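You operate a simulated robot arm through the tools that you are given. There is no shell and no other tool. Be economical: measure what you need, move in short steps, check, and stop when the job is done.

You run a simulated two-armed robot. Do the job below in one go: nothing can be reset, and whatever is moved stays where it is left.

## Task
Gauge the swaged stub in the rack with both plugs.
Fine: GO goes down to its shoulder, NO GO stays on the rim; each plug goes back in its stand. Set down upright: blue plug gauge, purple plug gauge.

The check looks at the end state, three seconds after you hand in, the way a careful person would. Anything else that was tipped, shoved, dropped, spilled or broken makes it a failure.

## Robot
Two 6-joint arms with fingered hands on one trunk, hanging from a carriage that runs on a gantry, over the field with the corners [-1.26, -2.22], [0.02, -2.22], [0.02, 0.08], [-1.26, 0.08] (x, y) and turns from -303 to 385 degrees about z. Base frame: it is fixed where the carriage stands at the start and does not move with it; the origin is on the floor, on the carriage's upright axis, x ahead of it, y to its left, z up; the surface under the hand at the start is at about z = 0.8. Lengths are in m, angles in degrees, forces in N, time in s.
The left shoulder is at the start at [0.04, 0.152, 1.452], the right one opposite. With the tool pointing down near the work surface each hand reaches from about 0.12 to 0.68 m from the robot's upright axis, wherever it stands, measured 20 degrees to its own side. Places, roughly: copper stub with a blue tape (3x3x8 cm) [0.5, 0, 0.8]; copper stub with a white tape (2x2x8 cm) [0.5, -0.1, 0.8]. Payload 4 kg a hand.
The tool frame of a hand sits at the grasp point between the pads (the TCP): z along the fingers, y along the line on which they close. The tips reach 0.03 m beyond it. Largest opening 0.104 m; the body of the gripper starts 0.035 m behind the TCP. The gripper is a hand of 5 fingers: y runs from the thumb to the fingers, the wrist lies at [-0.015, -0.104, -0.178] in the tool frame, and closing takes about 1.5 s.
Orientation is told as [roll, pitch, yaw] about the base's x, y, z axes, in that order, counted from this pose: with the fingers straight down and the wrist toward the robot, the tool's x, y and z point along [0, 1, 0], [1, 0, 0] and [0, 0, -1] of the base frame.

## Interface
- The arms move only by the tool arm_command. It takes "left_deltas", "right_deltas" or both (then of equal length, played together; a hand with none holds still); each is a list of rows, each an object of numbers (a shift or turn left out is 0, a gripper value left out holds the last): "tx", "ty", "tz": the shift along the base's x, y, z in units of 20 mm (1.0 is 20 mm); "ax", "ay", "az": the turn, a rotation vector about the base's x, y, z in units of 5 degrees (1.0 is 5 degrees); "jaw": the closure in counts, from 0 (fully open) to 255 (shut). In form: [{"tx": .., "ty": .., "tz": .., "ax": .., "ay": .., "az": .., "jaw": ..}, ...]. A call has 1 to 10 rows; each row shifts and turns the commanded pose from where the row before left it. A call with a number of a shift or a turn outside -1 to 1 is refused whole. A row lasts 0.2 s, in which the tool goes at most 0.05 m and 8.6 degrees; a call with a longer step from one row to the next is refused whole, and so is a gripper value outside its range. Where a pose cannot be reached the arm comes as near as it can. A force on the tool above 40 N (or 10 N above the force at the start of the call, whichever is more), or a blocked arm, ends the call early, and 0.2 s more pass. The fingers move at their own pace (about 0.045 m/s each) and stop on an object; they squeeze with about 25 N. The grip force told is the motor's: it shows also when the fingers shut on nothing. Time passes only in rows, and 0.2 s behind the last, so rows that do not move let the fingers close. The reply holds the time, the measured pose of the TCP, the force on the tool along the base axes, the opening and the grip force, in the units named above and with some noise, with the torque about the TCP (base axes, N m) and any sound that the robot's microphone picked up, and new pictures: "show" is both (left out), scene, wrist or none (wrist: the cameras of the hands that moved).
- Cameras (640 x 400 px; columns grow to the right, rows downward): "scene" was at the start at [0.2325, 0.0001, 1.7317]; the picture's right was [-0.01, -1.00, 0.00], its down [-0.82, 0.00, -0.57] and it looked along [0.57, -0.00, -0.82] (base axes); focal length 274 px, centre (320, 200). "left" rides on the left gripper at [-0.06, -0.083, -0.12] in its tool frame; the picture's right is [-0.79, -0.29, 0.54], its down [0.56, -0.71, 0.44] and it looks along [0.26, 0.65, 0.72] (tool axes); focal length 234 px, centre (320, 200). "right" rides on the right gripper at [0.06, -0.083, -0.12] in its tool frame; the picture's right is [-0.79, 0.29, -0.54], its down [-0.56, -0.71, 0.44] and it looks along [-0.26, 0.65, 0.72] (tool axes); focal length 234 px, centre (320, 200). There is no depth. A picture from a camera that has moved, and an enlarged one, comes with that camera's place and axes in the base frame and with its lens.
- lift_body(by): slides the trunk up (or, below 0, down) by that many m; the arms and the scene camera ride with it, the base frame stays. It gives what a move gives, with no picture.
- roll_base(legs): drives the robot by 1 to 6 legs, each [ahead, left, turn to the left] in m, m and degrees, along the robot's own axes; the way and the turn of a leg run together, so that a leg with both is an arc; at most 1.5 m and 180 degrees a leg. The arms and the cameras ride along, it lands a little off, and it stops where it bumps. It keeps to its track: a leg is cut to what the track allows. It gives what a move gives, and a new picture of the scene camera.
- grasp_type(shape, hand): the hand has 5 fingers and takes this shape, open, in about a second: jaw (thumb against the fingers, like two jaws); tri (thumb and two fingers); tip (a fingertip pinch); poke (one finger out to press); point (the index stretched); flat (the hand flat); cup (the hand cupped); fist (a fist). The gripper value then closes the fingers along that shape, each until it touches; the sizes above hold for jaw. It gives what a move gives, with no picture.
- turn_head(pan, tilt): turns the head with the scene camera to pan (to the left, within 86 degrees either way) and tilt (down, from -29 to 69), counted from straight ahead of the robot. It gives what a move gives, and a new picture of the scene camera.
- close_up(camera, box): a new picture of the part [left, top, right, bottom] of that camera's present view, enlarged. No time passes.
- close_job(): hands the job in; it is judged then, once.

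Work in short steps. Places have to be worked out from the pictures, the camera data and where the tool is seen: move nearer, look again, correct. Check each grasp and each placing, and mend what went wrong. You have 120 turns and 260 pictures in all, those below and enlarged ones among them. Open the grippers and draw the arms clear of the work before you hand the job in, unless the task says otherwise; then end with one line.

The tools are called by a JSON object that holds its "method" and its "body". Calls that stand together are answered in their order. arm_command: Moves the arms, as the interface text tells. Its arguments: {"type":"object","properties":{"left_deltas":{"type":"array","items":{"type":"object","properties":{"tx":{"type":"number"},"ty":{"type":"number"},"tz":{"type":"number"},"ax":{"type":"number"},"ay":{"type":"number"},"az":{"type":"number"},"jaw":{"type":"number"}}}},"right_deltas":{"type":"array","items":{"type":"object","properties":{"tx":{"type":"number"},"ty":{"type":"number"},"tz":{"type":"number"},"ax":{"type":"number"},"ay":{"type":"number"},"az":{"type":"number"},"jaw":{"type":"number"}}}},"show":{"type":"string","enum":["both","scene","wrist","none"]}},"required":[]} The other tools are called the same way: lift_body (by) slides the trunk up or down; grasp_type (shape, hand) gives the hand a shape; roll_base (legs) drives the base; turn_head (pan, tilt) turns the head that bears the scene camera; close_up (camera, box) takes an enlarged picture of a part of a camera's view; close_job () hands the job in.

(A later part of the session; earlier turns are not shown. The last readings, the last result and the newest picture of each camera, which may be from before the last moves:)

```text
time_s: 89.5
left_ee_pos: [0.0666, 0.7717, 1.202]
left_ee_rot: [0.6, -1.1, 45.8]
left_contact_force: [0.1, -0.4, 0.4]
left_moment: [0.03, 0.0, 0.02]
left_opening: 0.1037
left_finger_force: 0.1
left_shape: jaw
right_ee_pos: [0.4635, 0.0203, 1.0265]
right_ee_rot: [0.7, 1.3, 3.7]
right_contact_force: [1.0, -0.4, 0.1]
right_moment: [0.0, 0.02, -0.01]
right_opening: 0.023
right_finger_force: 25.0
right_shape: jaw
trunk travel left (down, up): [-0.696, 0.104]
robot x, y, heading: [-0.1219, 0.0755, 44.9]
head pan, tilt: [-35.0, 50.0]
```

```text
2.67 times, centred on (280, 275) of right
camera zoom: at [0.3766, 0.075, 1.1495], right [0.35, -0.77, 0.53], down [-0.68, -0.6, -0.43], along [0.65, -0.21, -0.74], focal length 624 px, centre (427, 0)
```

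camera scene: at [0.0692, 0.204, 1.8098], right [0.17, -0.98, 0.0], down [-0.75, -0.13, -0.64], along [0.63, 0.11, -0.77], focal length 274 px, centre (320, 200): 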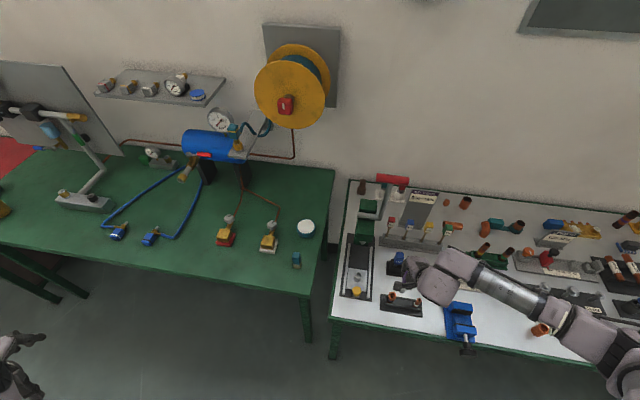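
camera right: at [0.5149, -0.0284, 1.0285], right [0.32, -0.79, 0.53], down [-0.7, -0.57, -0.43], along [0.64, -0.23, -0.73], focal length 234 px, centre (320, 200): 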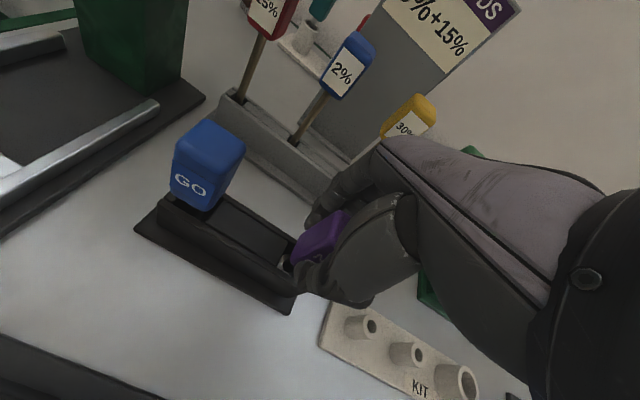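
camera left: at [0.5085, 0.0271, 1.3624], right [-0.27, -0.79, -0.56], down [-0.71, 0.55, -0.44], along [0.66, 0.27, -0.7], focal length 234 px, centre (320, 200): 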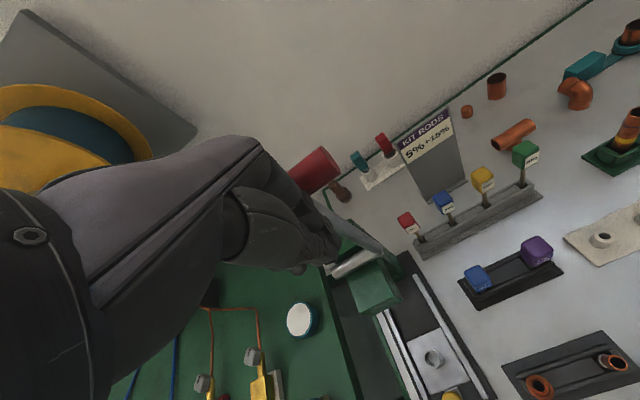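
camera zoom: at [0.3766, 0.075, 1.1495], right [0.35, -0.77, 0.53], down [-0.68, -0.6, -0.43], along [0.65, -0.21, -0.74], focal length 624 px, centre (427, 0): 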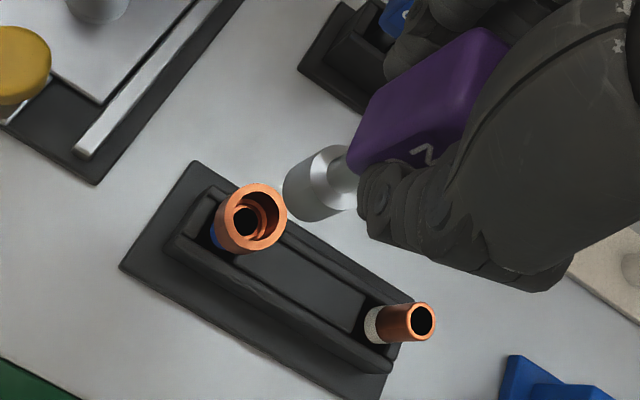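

I shift 2 mm back in x and lower to just above the rim; contact is expected near TCP z ≈ 0.97.

{"method": "arm_command", "body": {"right_deltas": [{"tx": -0.1}, {}], "show": "none"}}

{"method": "lift_body", "body": {"by": -0.045}}

{"method": "close_up", "body": {"camera": "right", "box": [200, 200, 360, 300]}}

```text
time_s: 90.1
left_ee_pos: [0.0653, 0.7723, 1.2018]
left_ee_rot: [0.6, -1.0, 45.8]
left_contact_force: [0.0, 0.1, -0.1]
left_moment: [0.01, 0.0, 0.0]
left_opening: 0.1037
left_finger_force: 0.1
left_shape: jaw
right_ee_pos: [0.4605, 0.0199, 1.026]
right_ee_rot: [0.8, 1.4, 3.6]
right_contact_force: [0.0, -0.2, -0.5]
right_moment: [-0.01, 0.0, -0.03]
right_opening: 0.0232
right_finger_force: 25.1
right_shape: jaw
trunk travel left (down, up): [-0.696, 0.104]
robot x, y, heading: [-0.1243, 0.0763, 45.0]
head pan, tilt: [-35.0, 50.0]
```

```text
time_s: 91.0
left_ee_pos: [0.0655, 0.7718, 1.158]
left_ee_rot: [0.6, -1.1, 45.9]
left_contact_force: [0.1, 0.2, 0.0]
left_moment: [-0.01, -0.02, 0.0]
left_opening: 0.1034
left_finger_force: 0.2
left_shape: jaw
right_ee_pos: [0.4605, 0.0191, 0.9809]
right_ee_rot: [0.7, 1.3, 3.7]
right_contact_force: [-0.2, 0.7, 0.2]
right_moment: [0.03, 0.0, -0.03]
right_opening: 0.0231
right_finger_force: 25.6
right_shape: jaw
trunk travel left (down, up): [-0.651, 0.149]
robot x, y, heading: [-0.1211, 0.0791, 45.0]
head pan, tilt: [-35.0, 50.0]
```

```text
4.00 times, centred on (280, 250) of right
camera zoom: at [0.3749, 0.0749, 1.105], right [0.35, -0.77, 0.53], down [-0.68, -0.6, -0.43], along [0.64, -0.21, -0.74], focal length 937 px, centre (480, 0)
```

zoom: 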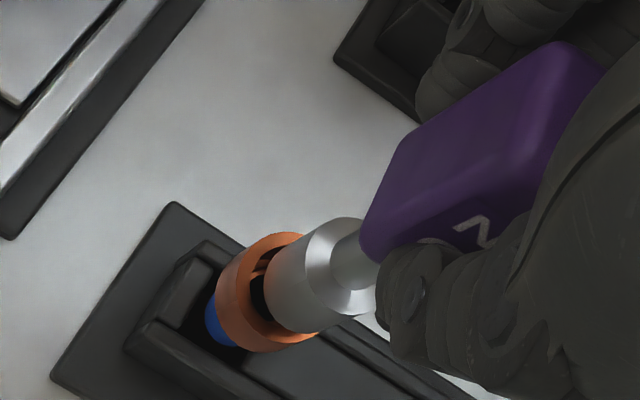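

Hovering over the rim, aligned. I feel down gently in 2 mm steps.

{"method": "arm_command", "body": {"right_deltas": [{"tz": -0.1}, {"tz": -0.1}, {"tz": -0.1, "ay": -0.03}, {}], "show": "none"}}

{"method": "close_up", "body": {"camera": "right", "box": [220, 210, 340, 285]}}

```text
time_s: 92.0
left_ee_pos: [0.067, 0.7717, 1.1571]
left_ee_rot: [0.7, -1.1, 45.8]
left_contact_force: [-0.8, 0.1, 0.9]
left_moment: [-0.01, -0.02, -0.01]
left_opening: 0.1036
left_finger_force: 0.0
left_shape: jaw
right_ee_pos: [0.4605, 0.0198, 0.9768]
right_ee_rot: [1.0, 1.6, 3.8]
right_contact_force: [-0.6, -0.3, -1.1]
right_moment: [0.02, 0.01, -0.02]
right_opening: 0.0233
right_finger_force: 25.4
right_shape: jaw
trunk travel left (down, up): [-0.651, 0.149]
robot x, y, heading: [-0.118, 0.0759, 45.1]
head pan, tilt: [-35.0, 50.0]
```

```text
5.33 times, centred on (280, 248) of right
camera zoom: at [0.3761, 0.0742, 1.1003], right [0.36, -0.78, 0.52], down [-0.68, -0.6, -0.43], along [0.64, -0.2, -0.74], focal length 1249 px, centre (533, -53)
```

zoom: 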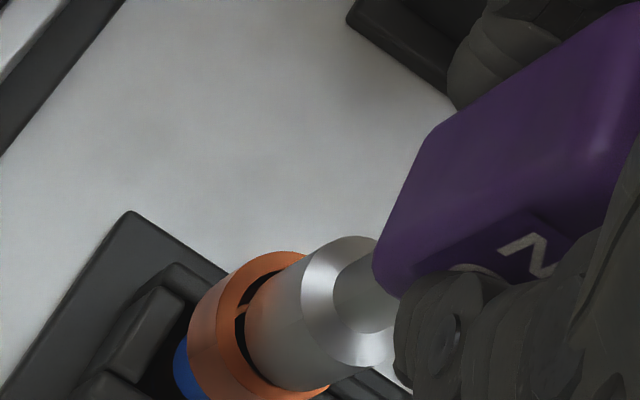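

No contact yet. Trunk steps of 3 mm keep the tilt; continue.

{"method": "lift_body", "body": {"by": -0.003}}

{"method": "lift_body", "body": {"by": -0.003}}

{"method": "close_up", "body": {"camera": "right", "box": [220, 210, 340, 285]}}

```text
time_s: 92.5
left_ee_pos: [0.0659, 0.7727, 1.1553]
left_ee_rot: [0.6, -1.1, 45.8]
left_contact_force: [0.6, 0.1, 1.2]
left_moment: [0.01, 0.01, 0.0]
left_opening: 0.1036
left_finger_force: 0.0
left_shape: jaw
right_ee_pos: [0.4618, 0.0209, 0.9738]
right_ee_rot: [0.9, 1.4, 3.8]
right_contact_force: [-0.1, -0.4, 9.7]
right_moment: [-0.03, -0.03, -0.03]
right_opening: 0.0236
right_finger_force: 24.7
right_shape: jaw
trunk travel left (down, up): [-0.648, 0.152]
robot x, y, heading: [-0.1213, 0.0788, 45.1]
head pan, tilt: [-35.0, 50.0]
```

```text
time_s: 93.0
left_ee_pos: [0.068, 0.771, 1.1513]
left_ee_rot: [0.7, -1.2, 45.8]
left_contact_force: [-0.7, 0.3, -0.5]
left_moment: [-0.03, -0.03, -0.02]
left_opening: 0.1037
left_finger_force: 0.0
left_shape: jaw
right_ee_pos: [0.4635, 0.0229, 0.9737]
right_ee_rot: [0.9, 1.2, 3.9]
right_contact_force: [-1.0, 1.0, 29.3]
right_moment: [0.0, 0.05, 0.0]
right_opening: 0.0253
right_finger_force: 25.2
right_shape: jaw
trunk travel left (down, up): [-0.645, 0.155]
robot x, y, heading: [-0.1207, 0.0762, 44.9]
head pan, tilt: [-35.0, 50.0]
```

```text
5.33 times, centred on (280, 248) of right
camera zoom: at [0.3783, 0.0748, 1.0967], right [0.35, -0.78, 0.52], down [-0.68, -0.6, -0.43], along [0.65, -0.2, -0.74], focal length 1249 px, centre (533, -53)
```

zoom: 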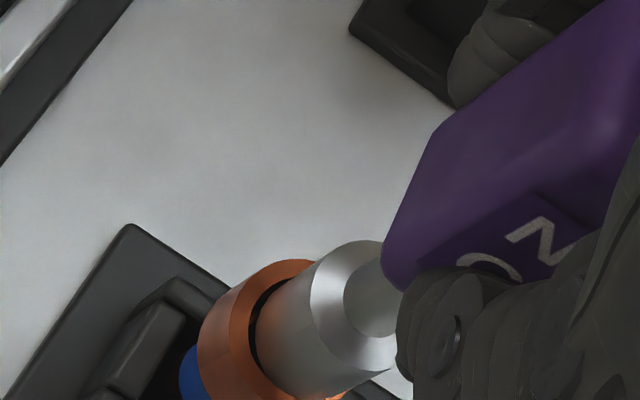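

NO GO stays on the rim (29 N, no travel; 14 mm higher than GO bottomed). I lift it off.

{"method": "lift_body", "body": {"by": 0.058}}

{"method": "close_up", "body": {"camera": "right", "box": [160, 200, 400, 350]}}

```text
time_s: 94.0
left_ee_pos: [0.0657, 0.7715, 1.2093]
left_ee_rot: [0.7, -1.2, 45.8]
left_contact_force: [0.0, -0.2, -0.6]
left_moment: [-0.01, 0.03, 0.01]
left_opening: 0.1038
left_finger_force: 0.0
left_shape: jaw
right_ee_pos: [0.4604, 0.0201, 1.0273]
right_ee_rot: [0.9, 1.6, 3.9]
right_contact_force: [0.3, 1.2, -0.1]
right_moment: [0.01, 0.01, 0.02]
right_opening: 0.0239
right_finger_force: 24.8
right_shape: jaw
trunk travel left (down, up): [-0.703, 0.097]
robot x, y, heading: [-0.1223, 0.0803, 44.9]
head pan, tilt: [-35.0, 50.0]
```

```text
2.67 times, centred on (280, 275) of right
camera zoom: at [0.3759, 0.0739, 1.152], right [0.36, -0.77, 0.52], down [-0.68, -0.6, -0.42], along [0.64, -0.2, -0.74], focal length 624 px, centre (427, 0)
```

zoom: 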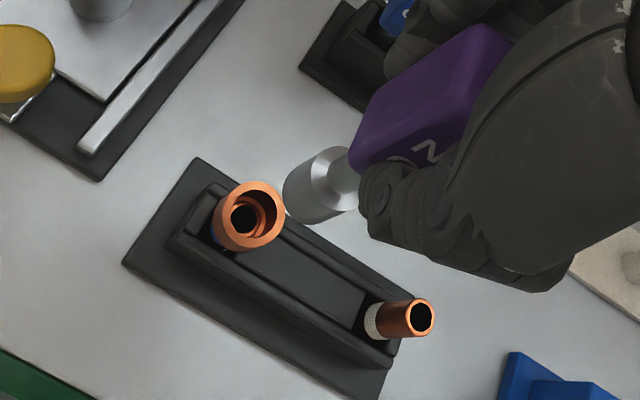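

Stub is untouched. I return NO GO: arm y/yaw/tilt back, then the base move.

{"method": "arm_command", "body": {"right_deltas": [{"ty": -0.45, "az": -0.22, "ax": -0.03, "ay": -0.04}, {"ty": -0.45, "az": -0.22, "ax": -0.03, "ay": -0.04}, {}], "show": "none"}}

{"method": "roll_base", "body": {"legs": [[0.0354, -0.16, 0]]}}

{"method": "close_up", "body": {"camera": "right", "box": [160, 180, 400, 330]}}

```text
time_s: 94.8
left_ee_pos: [0.0655, 0.7709, 1.2097]
left_ee_rot: [0.7, -1.1, 45.8]
left_contact_force: [0.3, 0.6, -0.2]
left_moment: [0.02, -0.02, 0.03]
left_opening: 0.104
left_finger_force: 0.0
left_shape: jaw
right_ee_pos: [0.4606, 0.0021, 1.0286]
right_ee_rot: [0.6, 1.3, 1.7]
right_contact_force: [-0.3, -0.5, -0.6]
right_moment: [-0.01, 0.03, 0.02]
right_opening: 0.0238
right_finger_force: 24.8
right_shape: jaw
trunk travel left (down, up): [-0.703, 0.097]
robot x, y, heading: [-0.124, 0.0763, 45.1]
head pan, tilt: [-35.0, 50.0]
```

```text
time_s: 96.2
left_ee_pos: [0.2013, 0.6845, 1.2095]
left_ee_rot: [0.6, -1.1, 45.9]
left_contact_force: [0.1, 0.6, 0.6]
left_moment: [0.03, -0.01, 0.02]
left_opening: 0.1039
left_finger_force: 0.1
left_shape: jaw
right_ee_pos: [0.5989, -0.0855, 1.0294]
right_ee_rot: [0.6, 1.3, 1.8]
right_contact_force: [0.3, -0.2, -0.6]
right_moment: [0.01, -0.02, -0.02]
right_opening: 0.0239
right_finger_force: 25.4
right_shape: jaw
trunk travel left (down, up): [-0.703, 0.097]
robot x, y, heading: [0.0173, -0.0134, 44.9]
head pan, tilt: [-35.0, 50.0]
camera scene: at [0.2065, 0.1161, 1.8168], right [0.17, -0.98, 0.0], down [-0.75, -0.13, -0.64], along [0.63, 0.11, -0.77], focal length 274 px, centre (320, 200)
```

scene: 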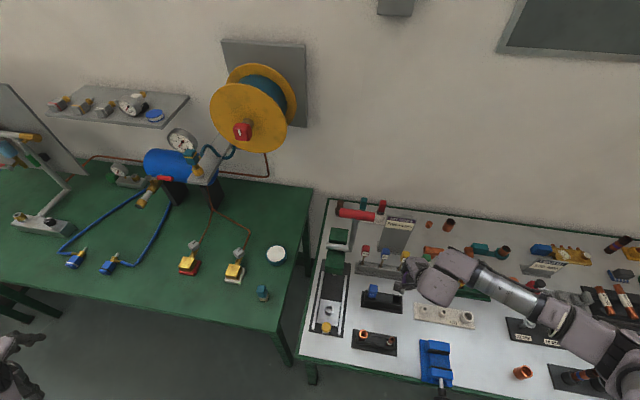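

```text
2.67 times, centred on (280, 255) of right
camera zoom: at [0.5152, -0.0279, 1.152], right [0.32, -0.79, 0.53], down [-0.7, -0.57, -0.43], along [0.64, -0.23, -0.73], focal length 624 px, centre (427, 53)
```

zoom: 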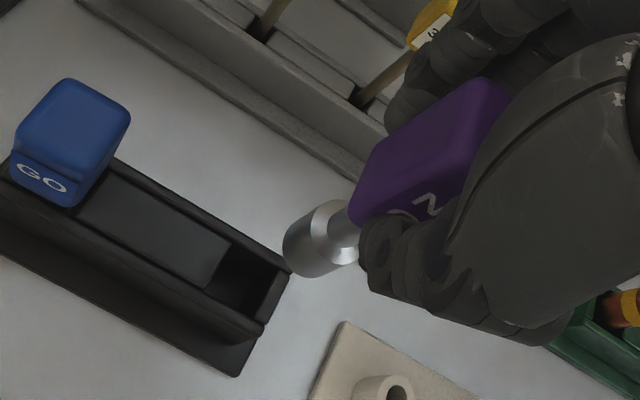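

Pose matches the recorded stand pose within 0.5 mm. I lower into the pocket in stages.

{"method": "lift_body", "body": {"by": -0.085}}

{"method": "close_up", "body": {"camera": "right", "box": [180, 190, 380, 315]}}

```text
time_s: 97.4
left_ee_pos: [0.2025, 0.6844, 1.124]
left_ee_rot: [0.6, -1.2, 45.8]
left_contact_force: [-0.2, -0.2, 0.7]
left_moment: [-0.03, -0.01, -0.02]
left_opening: 0.1039
left_finger_force: 0.1
left_shape: jaw
right_ee_pos: [0.5986, -0.0842, 0.9452]
right_ee_rot: [0.5, 1.3, 1.7]
right_contact_force: [0.6, 0.8, 3.6]
right_moment: [0.0, -0.01, 0.01]
right_opening: 0.0241
right_finger_force: 24.7
right_shape: jaw
trunk travel left (down, up): [-0.618, 0.182]
robot x, y, heading: [0.0172, -0.0131, 45.1]
head pan, tilt: [-35.0, 50.0]
```

```text
3.20 times, centred on (280, 252) of right
camera zoom: at [0.5154, -0.0275, 1.0673], right [0.32, -0.79, 0.53], down [-0.7, -0.57, -0.43], along [0.64, -0.23, -0.73], focal length 749 px, centre (448, 32)
```

zoom: 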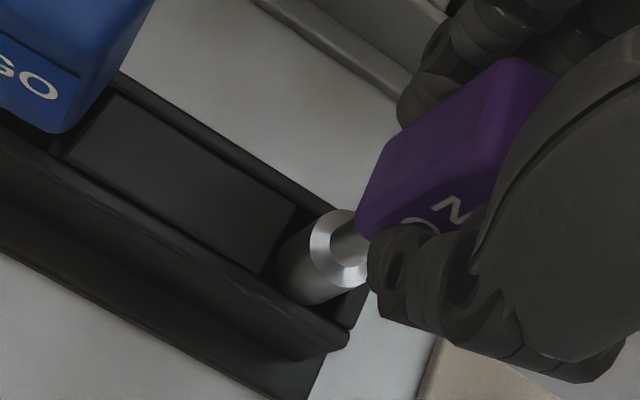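

Slight contact (3.6 N) early: the pin touches a pocket edge. I raise 12 mm and look closely.

{"method": "lift_body", "body": {"by": 0.012}}

{"method": "close_up", "body": {"camera": "right", "box": [240, 220, 340, 295]}}

{"method": "close_up", "body": {"camera": "scene", "box": [350, 230, 430, 310]}}

```text
time_s: 98.0
left_ee_pos: [0.2017, 0.6847, 1.1366]
left_ee_rot: [0.6, -1.0, 45.9]
left_contact_force: [-0.9, -0.2, -0.1]
left_moment: [0.01, -0.01, 0.02]
left_opening: 0.1038
left_finger_force: 0.0
left_shape: jaw
right_ee_pos: [0.5979, -0.0857, 0.9556]
right_ee_rot: [0.6, 1.3, 1.8]
right_contact_force: [-0.2, 0.4, -1.1]
right_moment: [-0.01, 0.02, 0.01]
right_opening: 0.0239
right_finger_force: 24.9
right_shape: jaw
trunk travel left (down, up): [-0.63, 0.17]
robot x, y, heading: [0.0165, -0.0105, 45.2]
head pan, tilt: [-35.0, 50.0]
```

```text
5.33 times, centred on (290, 258) of right
camera zoom: at [0.5148, -0.0279, 1.0787], right [0.32, -0.79, 0.53], down [-0.7, -0.57, -0.43], along [0.64, -0.23, -0.74], focal length 1249 px, centre (480, -107)
```

zoom: 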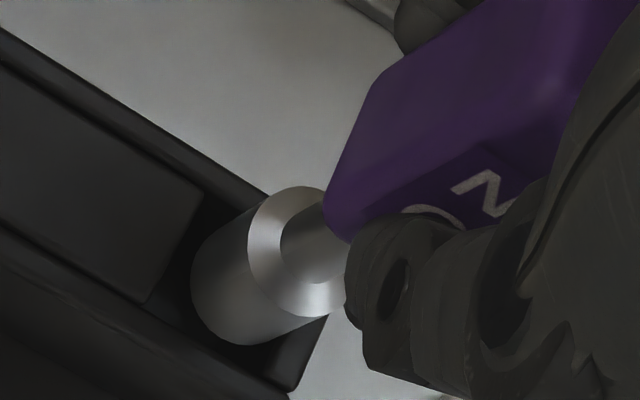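

```text
5.00 times, centred on (390, 270) of scene
camera zoom: at [0.2064, 0.1161, 1.7438], right [0.17, -0.98, 0.0], down [-0.75, -0.13, -0.64], along [0.63, 0.11, -0.77], focal length 1372 px, centre (-30, -150)
```

zoom: 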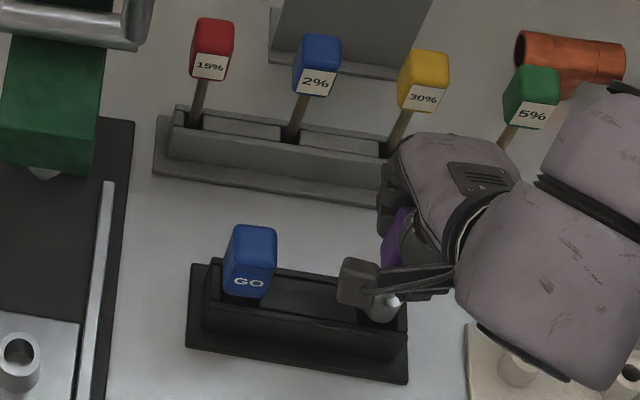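

The gap shows on the left (+y) side of the pin, so it touches the right wall. I shift +1.5 mm in y and try again slowly.

{"method": "arm_command", "body": {"right_deltas": [{"ty": 0.08}, {}], "show": "none"}}

{"method": "lift_body", "body": {"by": -0.012}}

{"method": "close_up", "body": {"camera": "right", "box": [240, 210, 340, 285]}}

```text
time_s: 98.6
left_ee_pos: [0.2023, 0.6841, 1.1354]
left_ee_rot: [0.6, -1.1, 45.9]
left_contact_force: [0.2, -0.2, 0.8]
left_moment: [-0.02, 0.01, -0.01]
left_opening: 0.1035
left_finger_force: 0.2
left_shape: jaw
right_ee_pos: [0.5985, -0.0839, 0.9559]
right_ee_rot: [0.7, 1.3, 1.7]
right_contact_force: [-0.6, 0.0, -0.7]
right_moment: [-0.02, 0.01, -0.03]
right_opening: 0.0238
right_finger_force: 25.0
right_shape: jaw
trunk travel left (down, up): [-0.63, 0.17]
robot x, y, heading: [0.0152, -0.0116, 45.0]
head pan, tilt: [-35.0, 50.0]
```

```text
time_s: 99.2
left_ee_pos: [0.2029, 0.6841, 1.1244]
left_ee_rot: [0.6, -1.3, 45.9]
left_contact_force: [-1.1, -0.4, -0.4]
left_moment: [0.01, 0.0, -0.01]
left_opening: 0.1038
left_finger_force: 0.2
left_shape: jaw
right_ee_pos: [0.5987, -0.0827, 0.9444]
right_ee_rot: [0.6, 1.4, 1.7]
right_contact_force: [-0.5, -0.4, 6.4]
right_moment: [-0.02, 0.05, -0.02]
right_opening: 0.024
right_finger_force: 24.8
right_shape: jaw
trunk travel left (down, up): [-0.618, 0.182]
robot x, y, heading: [0.0188, -0.0103, 45.1]
head pan, tilt: [-35.0, 50.0]
```

```text
5.33 times, centred on (290, 248) of right
camera zoom: at [0.5156, -0.0263, 1.0677], right [0.32, -0.79, 0.53], down [-0.7, -0.57, -0.43], along [0.64, -0.23, -0.73], focal length 1249 px, centre (480, -53)
```

zoom: 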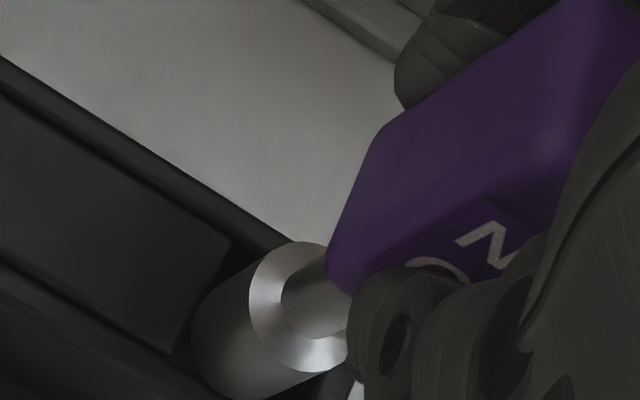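

Contact again, with the moment suggesting the front (-x) edge. I raise slightly, shift +1.5 mm x (and half of y back), and retry.

{"method": "lift_body", "body": {"by": 0.006}}

{"method": "arm_command", "body": {"right_deltas": [{"tx": 0.08, "ty": -0.03}, {}], "show": "none"}}

{"method": "lift_body", "body": {"by": -0.007}}

```text
time_s: 99.8
left_ee_pos: [0.2027, 0.684, 1.1303]
left_ee_rot: [0.6, -1.0, 45.8]
left_contact_force: [-0.5, -0.1, -0.3]
left_moment: [-0.03, 0.01, -0.03]
left_opening: 0.1038
left_finger_force: 0.1
left_shape: jaw
right_ee_pos: [0.5976, -0.0846, 0.9494]
right_ee_rot: [0.5, 1.4, 1.7]
right_contact_force: [-1.0, 0.3, -1.0]
right_moment: [-0.04, 0.01, 0.0]
right_opening: 0.0239
right_finger_force: 24.4
right_shape: jaw
trunk travel left (down, up): [-0.624, 0.176]
robot x, y, heading: [0.0187, -0.0123, 45.0]
head pan, tilt: [-35.0, 50.0]
```

```text
time_s: 100.4
left_ee_pos: [0.2025, 0.6843, 1.1292]
left_ee_rot: [0.7, -1.1, 45.8]
left_contact_force: [0.1, -0.1, 0.1]
left_moment: [0.03, -0.02, 0.0]
left_opening: 0.1038
left_finger_force: 0.0
left_shape: jaw
right_ee_pos: [0.5998, -0.0843, 0.9488]
right_ee_rot: [0.6, 1.2, 1.7]
right_contact_force: [0.2, -0.2, -0.9]
right_moment: [-0.03, 0.0, 0.0]
right_opening: 0.0238
right_finger_force: 25.3
right_shape: jaw
trunk travel left (down, up): [-0.624, 0.176]
robot x, y, heading: [0.0169, -0.0117, 45.0]
head pan, tilt: [-35.0, 50.0]
```

```text
time_s: 101.0
left_ee_pos: [0.2029, 0.6843, 1.1232]
left_ee_rot: [0.6, -1.1, 45.8]
left_contact_force: [0.4, 0.4, -0.1]
left_moment: [-0.02, -0.02, -0.01]
left_opening: 0.1037
left_finger_force: 0.0
left_shape: jaw
right_ee_pos: [0.6013, -0.0839, 0.9441]
right_ee_rot: [0.6, 1.1, 1.8]
right_contact_force: [-1.1, -1.0, 11.2]
right_moment: [-0.02, -0.01, -0.02]
right_opening: 0.0242
right_finger_force: 25.3
right_shape: jaw
trunk travel left (down, up): [-0.617, 0.183]
robot x, y, heading: [0.0174, -0.0109, 45.1]
head pan, tilt: [-35.0, 50.0]
```

Still stopped at the same height. I raise 15 mm and take sharper looks at pin versus pocket.

{"method": "lift_body", "body": {"by": 0.02}}

{"method": "close_up", "body": {"camera": "right", "box": [230, 215, 310, 265]}}

{"method": "close_up", "body": {"camera": "right", "box": [180, 190, 340, 290]}}

{"method": "close_up", "body": {"camera": "scene", "box": [380, 265, 420, 305]}}

```text
time_s: 101.6
left_ee_pos: [0.2024, 0.6838, 1.1435]
left_ee_rot: [0.6, -1.1, 45.8]
left_contact_force: [1.0, -0.6, -0.2]
left_moment: [0.01, 0.03, -0.02]
left_opening: 0.1035
left_finger_force: 0.1
left_shape: jaw
right_ee_pos: [0.6, -0.0846, 0.9622]
right_ee_rot: [0.6, 1.4, 1.6]
right_contact_force: [-0.2, -0.7, -0.1]
right_moment: [-0.01, -0.01, -0.01]
right_opening: 0.024
right_finger_force: 24.6
right_shape: jaw
trunk travel left (down, up): [-0.637, 0.163]
robot x, y, heading: [0.016, -0.0105, 44.8]
head pan, tilt: [-35.0, 50.0]
```

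```text
8.00 times, centred on (270, 240) of right
camera zoom: at [0.5165, -0.027, 1.0859], right [0.32, -0.79, 0.53], down [-0.7, -0.57, -0.42], along [0.64, -0.23, -0.74], focal length 1873 px, centre (720, -120)
```

zoom: 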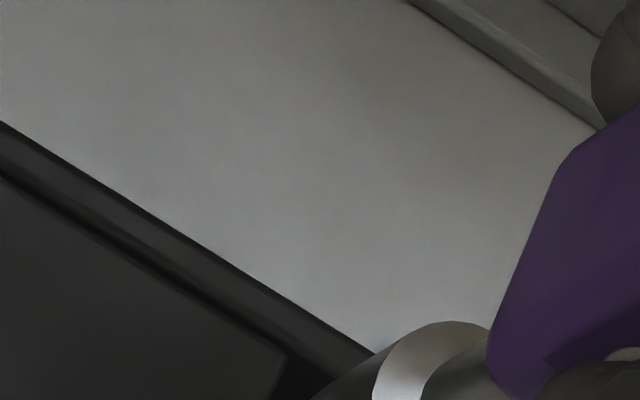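

```text
4.00 times, centred on (260, 240) of right
camera zoom: at [0.5165, -0.027, 1.0859], right [0.32, -0.79, 0.53], down [-0.7, -0.57, -0.42], along [0.64, -0.23, -0.74], focal length 937 px, centre (560, 40)
```

zoom: 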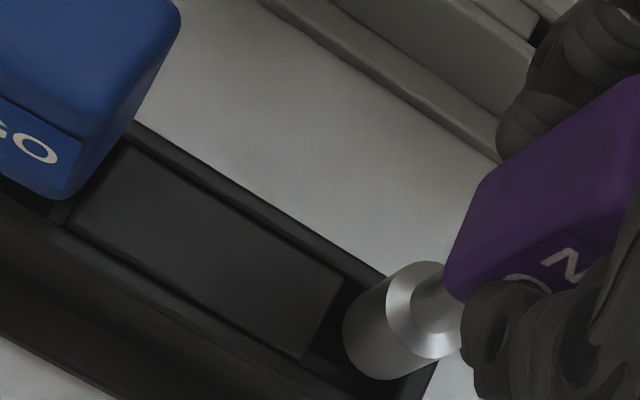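

```text
10.00 times, centred on (400, 285) of scene
camera zoom: at [0.2064, 0.1162, 1.7507], right [0.17, -0.98, 0.0], down [-0.75, -0.13, -0.64], along [0.63, 0.11, -0.77], focal length 2744 px, centre (-480, -650)
```

zoom: 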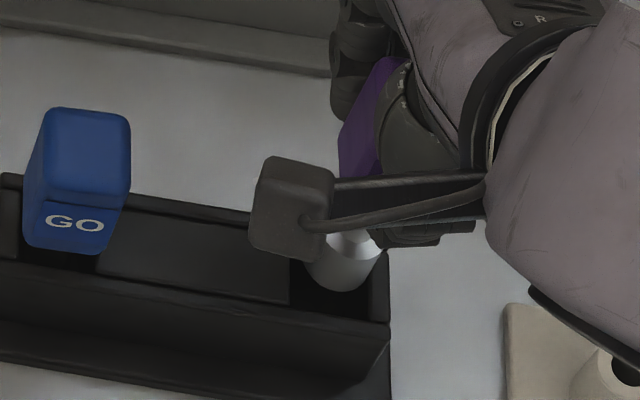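

The scene view suggests the plug tilted ~2–3° in the grip from pressing on the rim (opening grew 0.8 mm), so its tip is off toward -x. I counter-rotate the hand about y by -2.3° and re-examine.

{"method": "arm_command", "body": {"right_deltas": [{"ay": -0.25}, {"ay": -0.2}, {}], "show": "none"}}

{"method": "close_up", "body": {"camera": "right", "box": [200, 200, 360, 300]}}

{"method": "close_up", "body": {"camera": "scene", "box": [380, 265, 420, 305]}}

```text
time_s: 102.4
left_ee_pos: [0.2033, 0.6841, 1.1423]
left_ee_rot: [0.5, -1.2, 45.8]
left_contact_force: [-0.6, -0.6, -0.2]
left_moment: [0.0, 0.01, 0.05]
left_opening: 0.1035
left_finger_force: 0.0
left_shape: jaw
right_ee_pos: [0.6033, -0.0856, 0.9665]
right_ee_rot: [0.9, 0.6, 1.8]
right_contact_force: [0.2, 0.1, -1.1]
right_moment: [0.03, -0.03, -0.01]
right_opening: 0.0242
right_finger_force: 25.6
right_shape: jaw
right hand out of reach, approached as far as the arm can: row 1
trunk travel left (down, up): [-0.637, 0.163]
robot x, y, heading: [0.0151, -0.0142, 45.1]
head pan, tilt: [-35.0, 50.0]
```

```text
4.00 times, centred on (280, 250) of right
camera zoom: at [0.5181, -0.0297, 1.0887], right [0.32, -0.79, 0.53], down [-0.69, -0.57, -0.44], along [0.65, -0.23, -0.73], focal length 937 px, centre (480, 0)
```

zoom: 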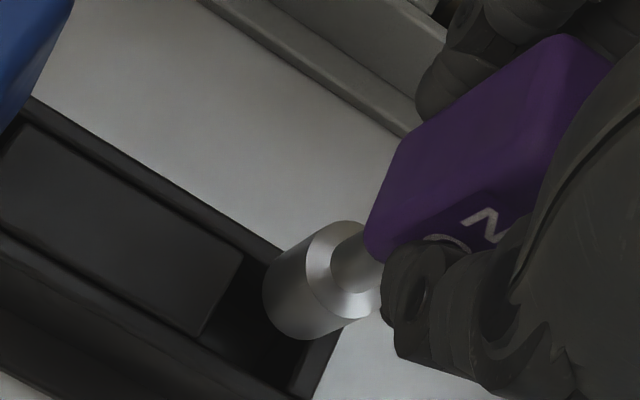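

```text
10.00 times, centred on (400, 285) of scene
camera zoom: at [0.2065, 0.1162, 1.7508], right [0.17, -0.98, 0.0], down [-0.75, -0.13, -0.64], along [0.63, 0.11, -0.77], focal length 2744 px, centre (-480, -650)
```

zoom: 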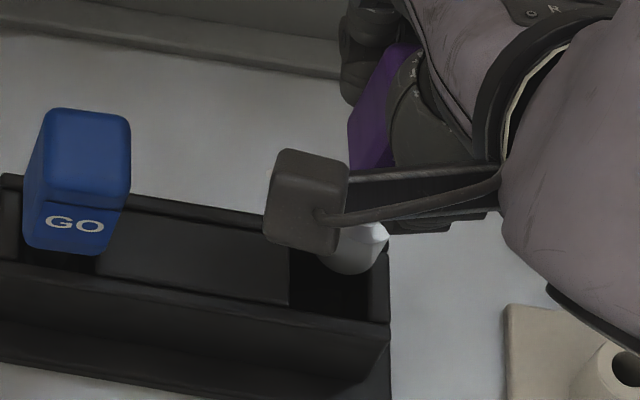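

The tip now lies over the pocket in x but ~2.5 mm too far right; plug is within 0.6° of vertical. I shift +2.5 mm y, -1.5 mm x and lower a bit to look.

{"method": "arm_command", "body": {"right_deltas": [{"ty": 0.13, "tx": -0.08}, {}], "show": "none"}}

{"method": "lift_body", "body": {"by": -0.016}}

{"method": "close_up", "body": {"camera": "scene", "box": [380, 265, 420, 305]}}

{"method": "close_up", "body": {"camera": "right", "box": [200, 200, 360, 300]}}

```text
time_s: 103.0
left_ee_pos: [0.2023, 0.6834, 1.1433]
left_ee_rot: [0.5, -1.2, 45.8]
left_contact_force: [0.0, -0.1, 0.2]
left_moment: [0.04, 0.01, -0.03]
left_opening: 0.1035
left_finger_force: 0.0
left_shape: jaw
right_ee_pos: [0.6035, -0.0873, 0.9659]
right_ee_rot: [0.8, 0.6, 1.8]
right_contact_force: [0.8, 0.3, 0.5]
right_moment: [0.0, -0.02, 0.02]
right_opening: 0.024
right_finger_force: 25.3
right_shape: jaw
right hand out of reach, approached as far as the arm can: row 1
trunk travel left (down, up): [-0.637, 0.163]
robot x, y, heading: [0.0178, -0.0119, 45.1]
head pan, tilt: [-35.0, 50.0]
```

```text
time_s: 103.7
left_ee_pos: [0.202, 0.6852, 1.1279]
left_ee_rot: [0.6, -1.2, 45.8]
left_contact_force: [0.1, -0.8, -0.1]
left_moment: [0.01, -0.03, 0.03]
left_opening: 0.1036
left_finger_force: 0.0
left_shape: jaw
right_ee_pos: [0.603, -0.0867, 0.9506]
right_ee_rot: [0.8, 0.6, 1.8]
right_contact_force: [-0.5, -0.2, -0.7]
right_moment: [0.02, 0.0, 0.03]
right_opening: 0.0238
right_finger_force: 25.0
right_shape: jaw
trunk travel left (down, up): [-0.621, 0.179]
robot x, y, heading: [0.0177, -0.0093, 44.8]
head pan, tilt: [-35.0, 50.0]
```

```text
10.00 times, centred on (400, 285) of scene
camera zoom: at [0.2065, 0.1162, 1.7348], right [0.17, -0.98, 0.0], down [-0.75, -0.13, -0.64], along [0.63, 0.11, -0.77], focal length 2744 px, centre (-480, -650)
```

zoom: 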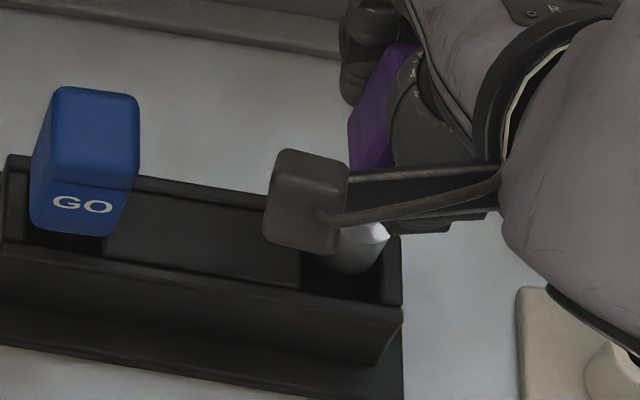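

```text
4.00 times, centred on (280, 250) of right
camera zoom: at [0.5182, -0.0297, 1.0727], right [0.32, -0.79, 0.53], down [-0.69, -0.57, -0.44], along [0.65, -0.23, -0.73], focal length 937 px, centre (480, 0)
```

zoom: 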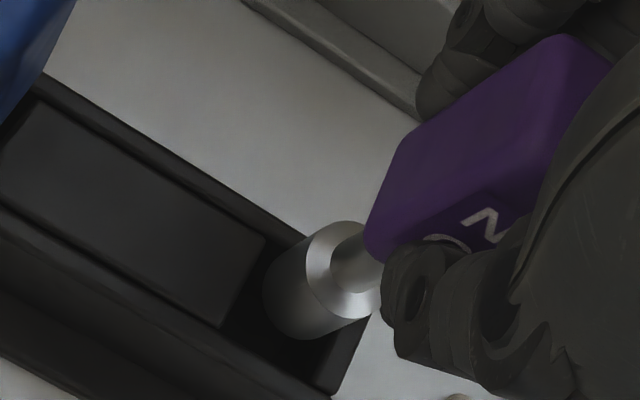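

Re-measuring against the stand's rails: the pocket is ~24.5 mm deep in x versus a ~22.7 mm pin, so x must be within ±0.7 mm. I'm now ~2–5 mm too far +x. I restore tilt and aim at TCP [0.601, -0.0845] with a bit more yaw for reach.

{"method": "arm_command", "body": {"right_deltas": [{"az": 0.3, "ay": 0.12, "ax": -0.05}, {"tx": -0.1, "ty": 0.11}, {}], "show": "none"}}

{"method": "close_up", "body": {"camera": "scene", "box": [370, 250, 430, 310]}}

```text
time_s: 104.5
left_ee_pos: [0.2024, 0.6835, 1.128]
left_ee_rot: [0.5, -1.1, 45.9]
left_contact_force: [-0.1, -0.5, -0.5]
left_moment: [0.0, -0.03, -0.04]
left_opening: 0.1039
left_finger_force: 0.0
left_shape: jaw
right_ee_pos: [0.6001, -0.0854, 0.9498]
right_ee_rot: [0.5, 1.2, 3.3]
right_contact_force: [-0.2, 0.0, -0.5]
right_moment: [-0.01, 0.0, 0.0]
right_opening: 0.024
right_finger_force: 24.9
right_shape: jaw
trunk travel left (down, up): [-0.621, 0.179]
robot x, y, heading: [0.0141, -0.0138, 45.2]
head pan, tilt: [-35.0, 50.0]
```

```text
6.67 times, centred on (400, 280) of scene
camera zoom: at [0.2065, 0.1162, 1.7348], right [0.17, -0.98, 0.0], down [-0.75, -0.13, -0.64], along [0.63, 0.11, -0.77], focal length 1830 px, centre (-213, -333)
```

zoom: 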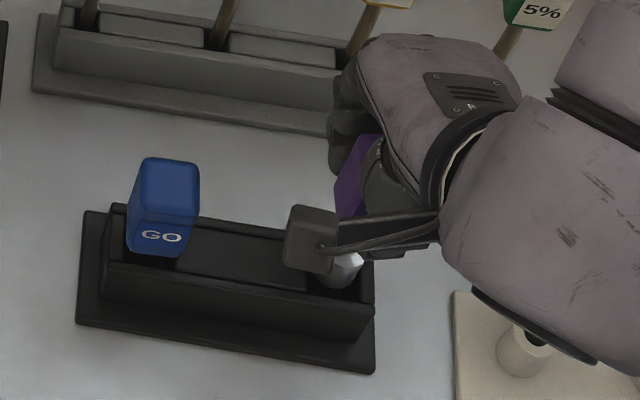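

Pose is now [0.600, -0.0855], tilt matching the grasp. I probe down 8 mm.

{"method": "arm_command", "body": {"right_deltas": [{"tx": 0.04, "ty": 0.02}, {}], "show": "none"}}

{"method": "lift_body", "body": {"by": -0.009}}

{"method": "close_up", "body": {"camera": "right", "box": [220, 220, 320, 282]}}

```text
time_s: 105.0
left_ee_pos: [0.2022, 0.6839, 1.1281]
left_ee_rot: [0.7, -1.1, 45.7]
left_contact_force: [1.2, -0.2, 0.2]
left_moment: [-0.03, 0.01, 0.01]
left_opening: 0.1037
left_finger_force: 0.0
left_shape: jaw
right_ee_pos: [0.601, -0.085, 0.9495]
right_ee_rot: [0.5, 1.2, 3.4]
right_contact_force: [-0.9, -0.4, 0.2]
right_moment: [0.0, 0.01, -0.01]
right_opening: 0.0238
right_finger_force: 24.7
right_shape: jaw
trunk travel left (down, up): [-0.621, 0.179]
robot x, y, heading: [0.017, -0.0096, 45.1]
head pan, tilt: [-35.0, 50.0]
```

```text
time_s: 105.6
left_ee_pos: [0.2019, 0.6847, 1.1185]
left_ee_rot: [0.6, -1.1, 45.8]
left_contact_force: [0.5, -0.2, 0.4]
left_moment: [-0.03, -0.02, 0.04]
left_opening: 0.1037
left_finger_force: 0.0
left_shape: jaw
right_ee_pos: [0.6037, -0.0847, 0.9438]
right_ee_rot: [0.6, 1.0, 3.5]
right_contact_force: [-1.0, -2.0, 19.9]
right_moment: [-0.08, 0.07, -0.04]
right_opening: 0.0247
right_finger_force: 25.2
right_shape: jaw
trunk travel left (down, up): [-0.612, 0.188]
robot x, y, heading: [0.0164, -0.0127, 45.0]
head pan, tilt: [-35.0, 50.0]
```

```text
6.40 times, centred on (270, 251) of right
camera zoom: at [0.5182, -0.0289, 1.0662], right [0.34, -0.78, 0.53], down [-0.68, -0.6, -0.43], along [0.65, -0.21, -0.73], focal length 1499 px, centre (640, -126)
```

zoom: 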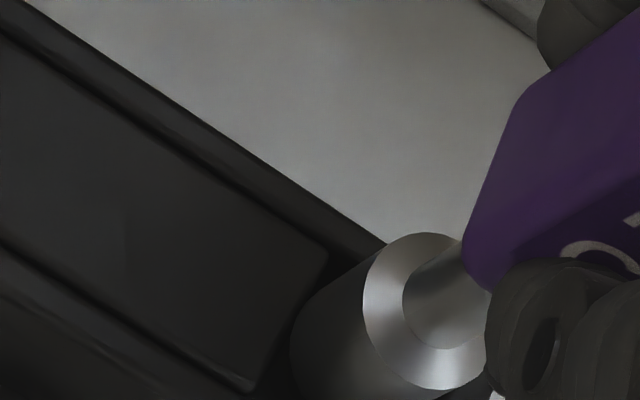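

20 N with moment pointing to contact at the front-right; too firm. I raise 9 mm and take careful close looks with the tip just above the pocket.

{"method": "lift_body", "body": {"by": 0.009}}

{"method": "close_up", "body": {"camera": "right", "box": [230, 240, 310, 300]}}

{"method": "close_up", "body": {"camera": "scene", "box": [385, 265, 415, 300]}}

```text
time_s: 106.2
left_ee_pos: [0.2025, 0.6837, 1.1267]
left_ee_rot: [0.6, -1.1, 45.8]
left_contact_force: [0.0, 0.1, -0.3]
left_moment: [0.0, -0.03, 0.01]
left_opening: 0.1038
left_finger_force: 0.2
left_shape: jaw
right_ee_pos: [0.6013, -0.0855, 0.9506]
right_ee_rot: [0.5, 1.2, 3.1]
right_contact_force: [0.1, 0.0, 0.1]
right_moment: [0.02, 0.0, 0.01]
right_opening: 0.024
right_finger_force: 24.9
right_shape: jaw
trunk travel left (down, up): [-0.621, 0.179]
robot x, y, heading: [0.0169, -0.0094, 44.9]
head pan, tilt: [-35.0, 50.0]
```

```text
6.67 times, centred on (270, 270) of right
camera zoom: at [0.5165, -0.0291, 1.0728], right [0.35, -0.78, 0.53], down [-0.68, -0.59, -0.43], along [0.64, -0.21, -0.73], focal length 1561 px, centre (653, -267)
```

zoom: 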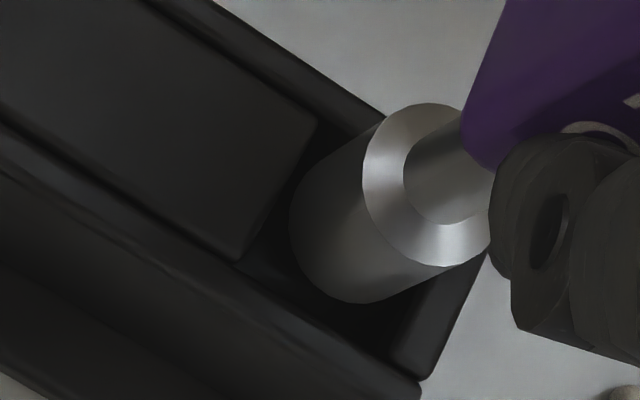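

```text
11.43 times, centred on (400, 282) of scene
camera zoom: at [0.2065, 0.1162, 1.7346], right [0.17, -0.98, 0.0], down [-0.75, -0.13, -0.64], along [0.63, 0.11, -0.77], focal length 3136 px, centre (-594, -743)
```

zoom: 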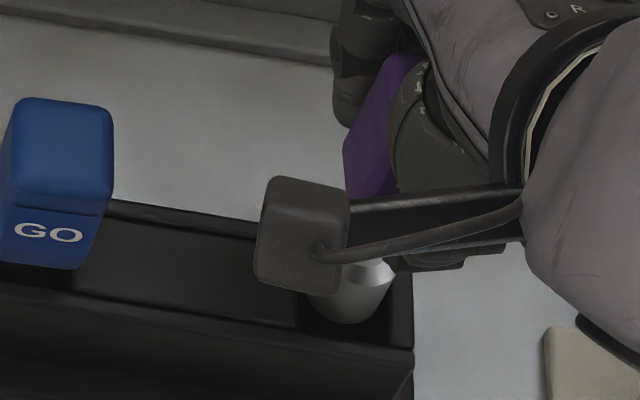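

Careful measurement: pocket centre ≈ [0.5985, -0.088]; the tip is close, but the plug leans ~1.6° in the grip. I'll straighten it: give the wrist a bit more yaw freedom, pitch -1.6°, and bring TCP to x ≈ 0.599.

{"method": "arm_command", "body": {"right_deltas": [{"tz": 0.2, "az": 0.6}, {"ay": -0.16, "tx": -0.06}, {"ay": -0.16, "tx": -0.06, "ty": -0.04}, {}], "show": "none"}}

{"method": "close_up", "body": {"camera": "right", "box": [230, 240, 310, 300]}}

{"method": "close_up", "body": {"camera": "scene", "box": [385, 265, 415, 300]}}

```text
time_s: 107.2
left_ee_pos: [0.2019, 0.685, 1.1272]
left_ee_rot: [0.6, -1.1, 45.8]
left_contact_force: [-0.4, -0.7, 0.9]
left_moment: [-0.01, 0.04, 0.04]
left_opening: 0.1035
left_finger_force: 0.2
left_shape: jaw
right_ee_pos: [0.5985, -0.0856, 0.9542]
right_ee_rot: [0.4, -0.3, 6.3]
right_contact_force: [-0.2, 0.7, -1.2]
right_moment: [-0.01, -0.02, -0.02]
right_opening: 0.0237
right_finger_force: 25.1
right_shape: jaw
trunk travel left (down, up): [-0.621, 0.179]
robot x, y, heading: [0.0169, -0.0122, 45.2]
head pan, tilt: [-35.0, 50.0]
```

```text
6.67 times, centred on (270, 270) of right
camera zoom: at [0.5082, -0.0339, 1.0745], right [0.37, -0.76, 0.54], down [-0.64, -0.63, -0.44], along [0.68, -0.18, -0.71], focal length 1561 px, centre (653, -267)
```

zoom: 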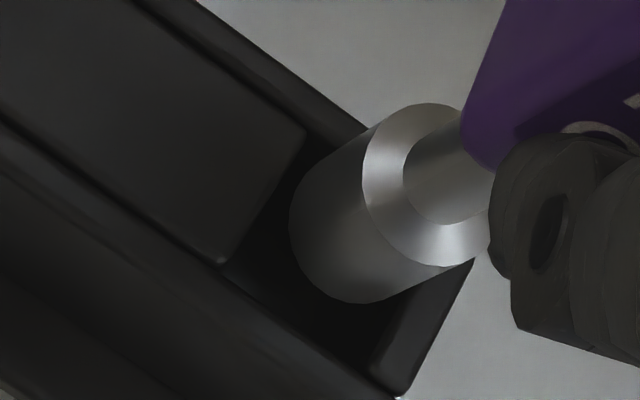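

```text
11.43 times, centred on (400, 282) of scene
camera zoom: at [0.2065, 0.1162, 1.7348], right [0.17, -0.98, 0.0], down [-0.75, -0.13, -0.64], along [0.63, 0.11, -0.77], focal length 3136 px, centre (-594, -743)
```

zoom: 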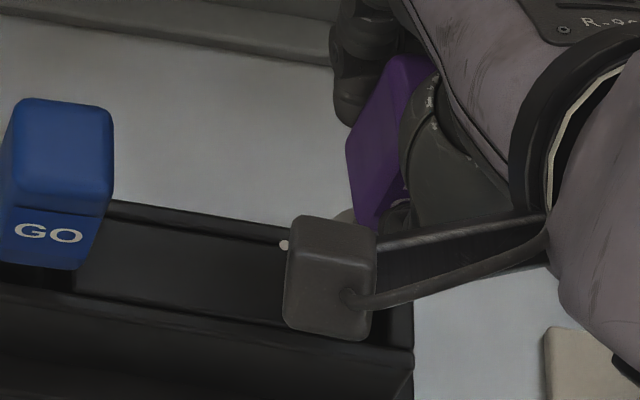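

The wrist now follows. Relative to the pocket the tip is about (+0.7, +1.2) mm off. I correct, lower 6 mm to just above the pocket, and measure again.

{"method": "arm_command", "body": {"right_deltas": [{"tx": -0.03, "ty": -0.05}, {}], "show": "none"}}

{"method": "lift_body", "body": {"by": -0.007}}

{"method": "close_up", "body": {"camera": "right", "box": [230, 240, 310, 300]}}

```text
time_s: 107.8
left_ee_pos: [0.202, 0.684, 1.1272]
left_ee_rot: [0.6, -1.1, 45.8]
left_contact_force: [-0.6, 0.6, 0.0]
left_moment: [-0.01, 0.03, 0.0]
left_opening: 0.1039
left_finger_force: 0.2
left_shape: jaw
right_ee_pos: [0.5991, -0.0866, 0.9543]
right_ee_rot: [0.4, -0.3, 6.3]
right_contact_force: [-0.6, 0.5, -0.5]
right_moment: [-0.02, 0.01, -0.02]
right_opening: 0.0242
right_finger_force: 24.4
right_shape: jaw
trunk travel left (down, up): [-0.621, 0.179]
robot x, y, heading: [0.0187, -0.0121, 45.0]
head pan, tilt: [-35.0, 50.0]
```

```text
time_s: 108.4
left_ee_pos: [0.2023, 0.6842, 1.1218]
left_ee_rot: [0.5, -1.1, 45.8]
left_contact_force: [0.3, 0.4, 0.4]
left_moment: [-0.04, 0.02, 0.01]
left_opening: 0.1036
left_finger_force: 0.1
left_shape: jaw
right_ee_pos: [0.5986, -0.0855, 0.9469]
right_ee_rot: [0.4, -0.4, 6.4]
right_contact_force: [-0.6, -0.6, -1.4]
right_moment: [-0.02, -0.02, 0.01]
right_opening: 0.0241
right_finger_force: 25.1
right_shape: jaw
trunk travel left (down, up): [-0.614, 0.186]
robot x, y, heading: [0.0193, -0.01, 45.1]
head pan, tilt: [-35.0, 50.0]
```

```text
6.67 times, centred on (270, 270) of right
camera zoom: at [0.5078, -0.0348, 1.0679], right [0.37, -0.76, 0.54], down [-0.64, -0.63, -0.44], along [0.68, -0.18, -0.71], focal length 1561 px, centre (653, -267)
```

zoom: 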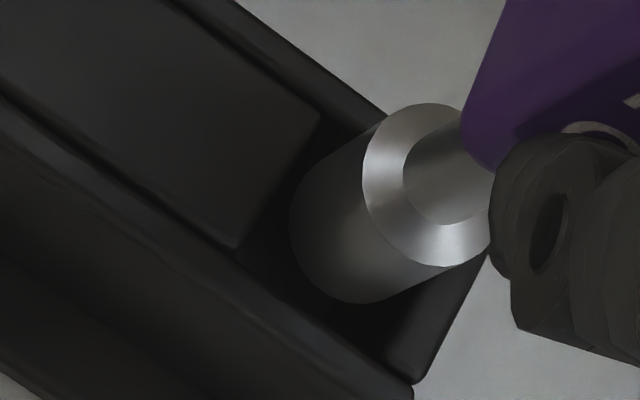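

Nearly centred: residual (-0.7, -0.4) mm. I correct and lower 6 mm.

{"method": "arm_command", "body": {"right_deltas": [{"tx": -0.03, "ty": -0.02}, {}], "show": "none"}}

{"method": "lift_body", "body": {"by": -0.006}}

{"method": "close_up", "body": {"camera": "right", "box": [230, 230, 310, 290]}}

```text
time_s: 109.0
left_ee_pos: [0.2029, 0.6842, 1.1199]
left_ee_rot: [0.6, -1.1, 45.8]
left_contact_force: [0.4, -0.2, 0.2]
left_moment: [-0.03, -0.01, -0.01]
left_opening: 0.1035
left_finger_force: 0.1
left_shape: jaw
right_ee_pos: [0.5979, -0.0864, 0.9466]
right_ee_rot: [0.4, -0.3, 6.3]
right_contact_force: [-1.3, 0.4, -1.4]
right_moment: [-0.03, 0.0, 0.0]
right_opening: 0.0238
right_finger_force: 25.2
right_shape: jaw
trunk travel left (down, up): [-0.614, 0.186]
robot x, y, heading: [0.0196, -0.013, 44.7]
head pan, tilt: [-35.0, 50.0]
```

```text
time_s: 109.5
left_ee_pos: [0.2027, 0.6844, 1.1154]
left_ee_rot: [0.6, -1.1, 45.8]
left_contact_force: [-0.1, -0.4, 1.4]
left_moment: [-0.03, 0.0, -0.01]
left_opening: 0.104
left_finger_force: 0.1
left_shape: jaw
right_ee_pos: [0.5988, -0.0869, 0.9421]
right_ee_rot: [0.3, -0.4, 6.3]
right_contact_force: [0.0, 0.5, -1.3]
right_moment: [-0.04, -0.01, -0.02]
right_opening: 0.0238
right_finger_force: 25.4
right_shape: jaw
trunk travel left (down, up): [-0.608, 0.192]
robot x, y, heading: [0.0139, -0.0093, 45.0]
head pan, tilt: [-35.0, 50.0]
```

```text
6.67 times, centred on (270, 260) of right
camera zoom: at [0.5071, -0.0353, 1.0619], right [0.37, -0.76, 0.54], down [-0.64, -0.63, -0.44], along [0.68, -0.18, -0.71], focal length 1561 px, centre (653, -200)
```

zoom: 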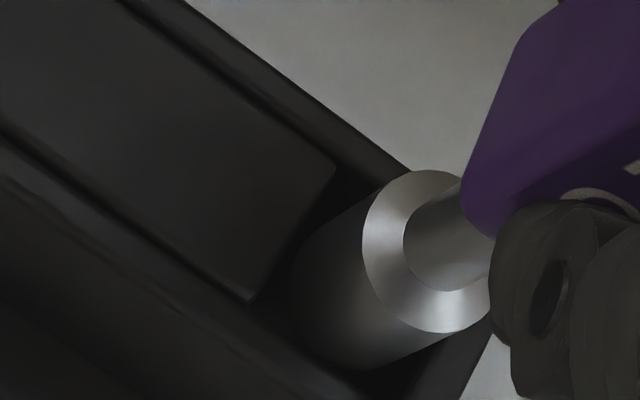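

Past the edge: no force at z = 0.942, and the tip is in shadow inside the pocket. Continue down.

{"method": "lift_body", "body": {"by": -0.006}}

{"method": "lift_body", "body": {"by": -0.006}}

```text
time_s: 110.1
left_ee_pos: [0.203, 0.683, 1.1076]
left_ee_rot: [0.6, -1.2, 45.7]
left_contact_force: [0.2, 0.2, -0.2]
left_moment: [0.01, 0.01, 0.01]
left_opening: 0.1038
left_finger_force: 0.0
left_shape: jaw
right_ee_pos: [0.5983, -0.0871, 0.935]
right_ee_rot: [0.4, -0.4, 6.4]
right_contact_force: [-0.1, -0.5, -0.3]
right_moment: [-0.02, 0.02, 0.04]
right_opening: 0.0237
right_finger_force: 25.1
right_shape: jaw
trunk travel left (down, up): [-0.602, 0.198]
robot x, y, heading: [0.0178, -0.0112, 44.9]
head pan, tilt: [-35.0, 50.0]
```

```text
time_s: 110.6
left_ee_pos: [0.203, 0.6843, 1.1021]
left_ee_rot: [0.5, -1.1, 45.8]
left_contact_force: [0.1, 0.0, -0.1]
left_moment: [-0.02, -0.02, -0.02]
left_opening: 0.1035
left_finger_force: 0.0
left_shape: jaw
right_ee_pos: [0.599, -0.0858, 0.9289]
right_ee_rot: [0.4, -0.4, 6.3]
right_contact_force: [-0.2, -0.1, 0.1]
right_moment: [0.01, 0.0, -0.01]
right_opening: 0.0239
right_finger_force: 25.5
right_shape: jaw
trunk travel left (down, up): [-0.596, 0.204]
robot x, y, heading: [0.0171, -0.0111, 45.0]
head pan, tilt: [-35.0, 50.0]
```

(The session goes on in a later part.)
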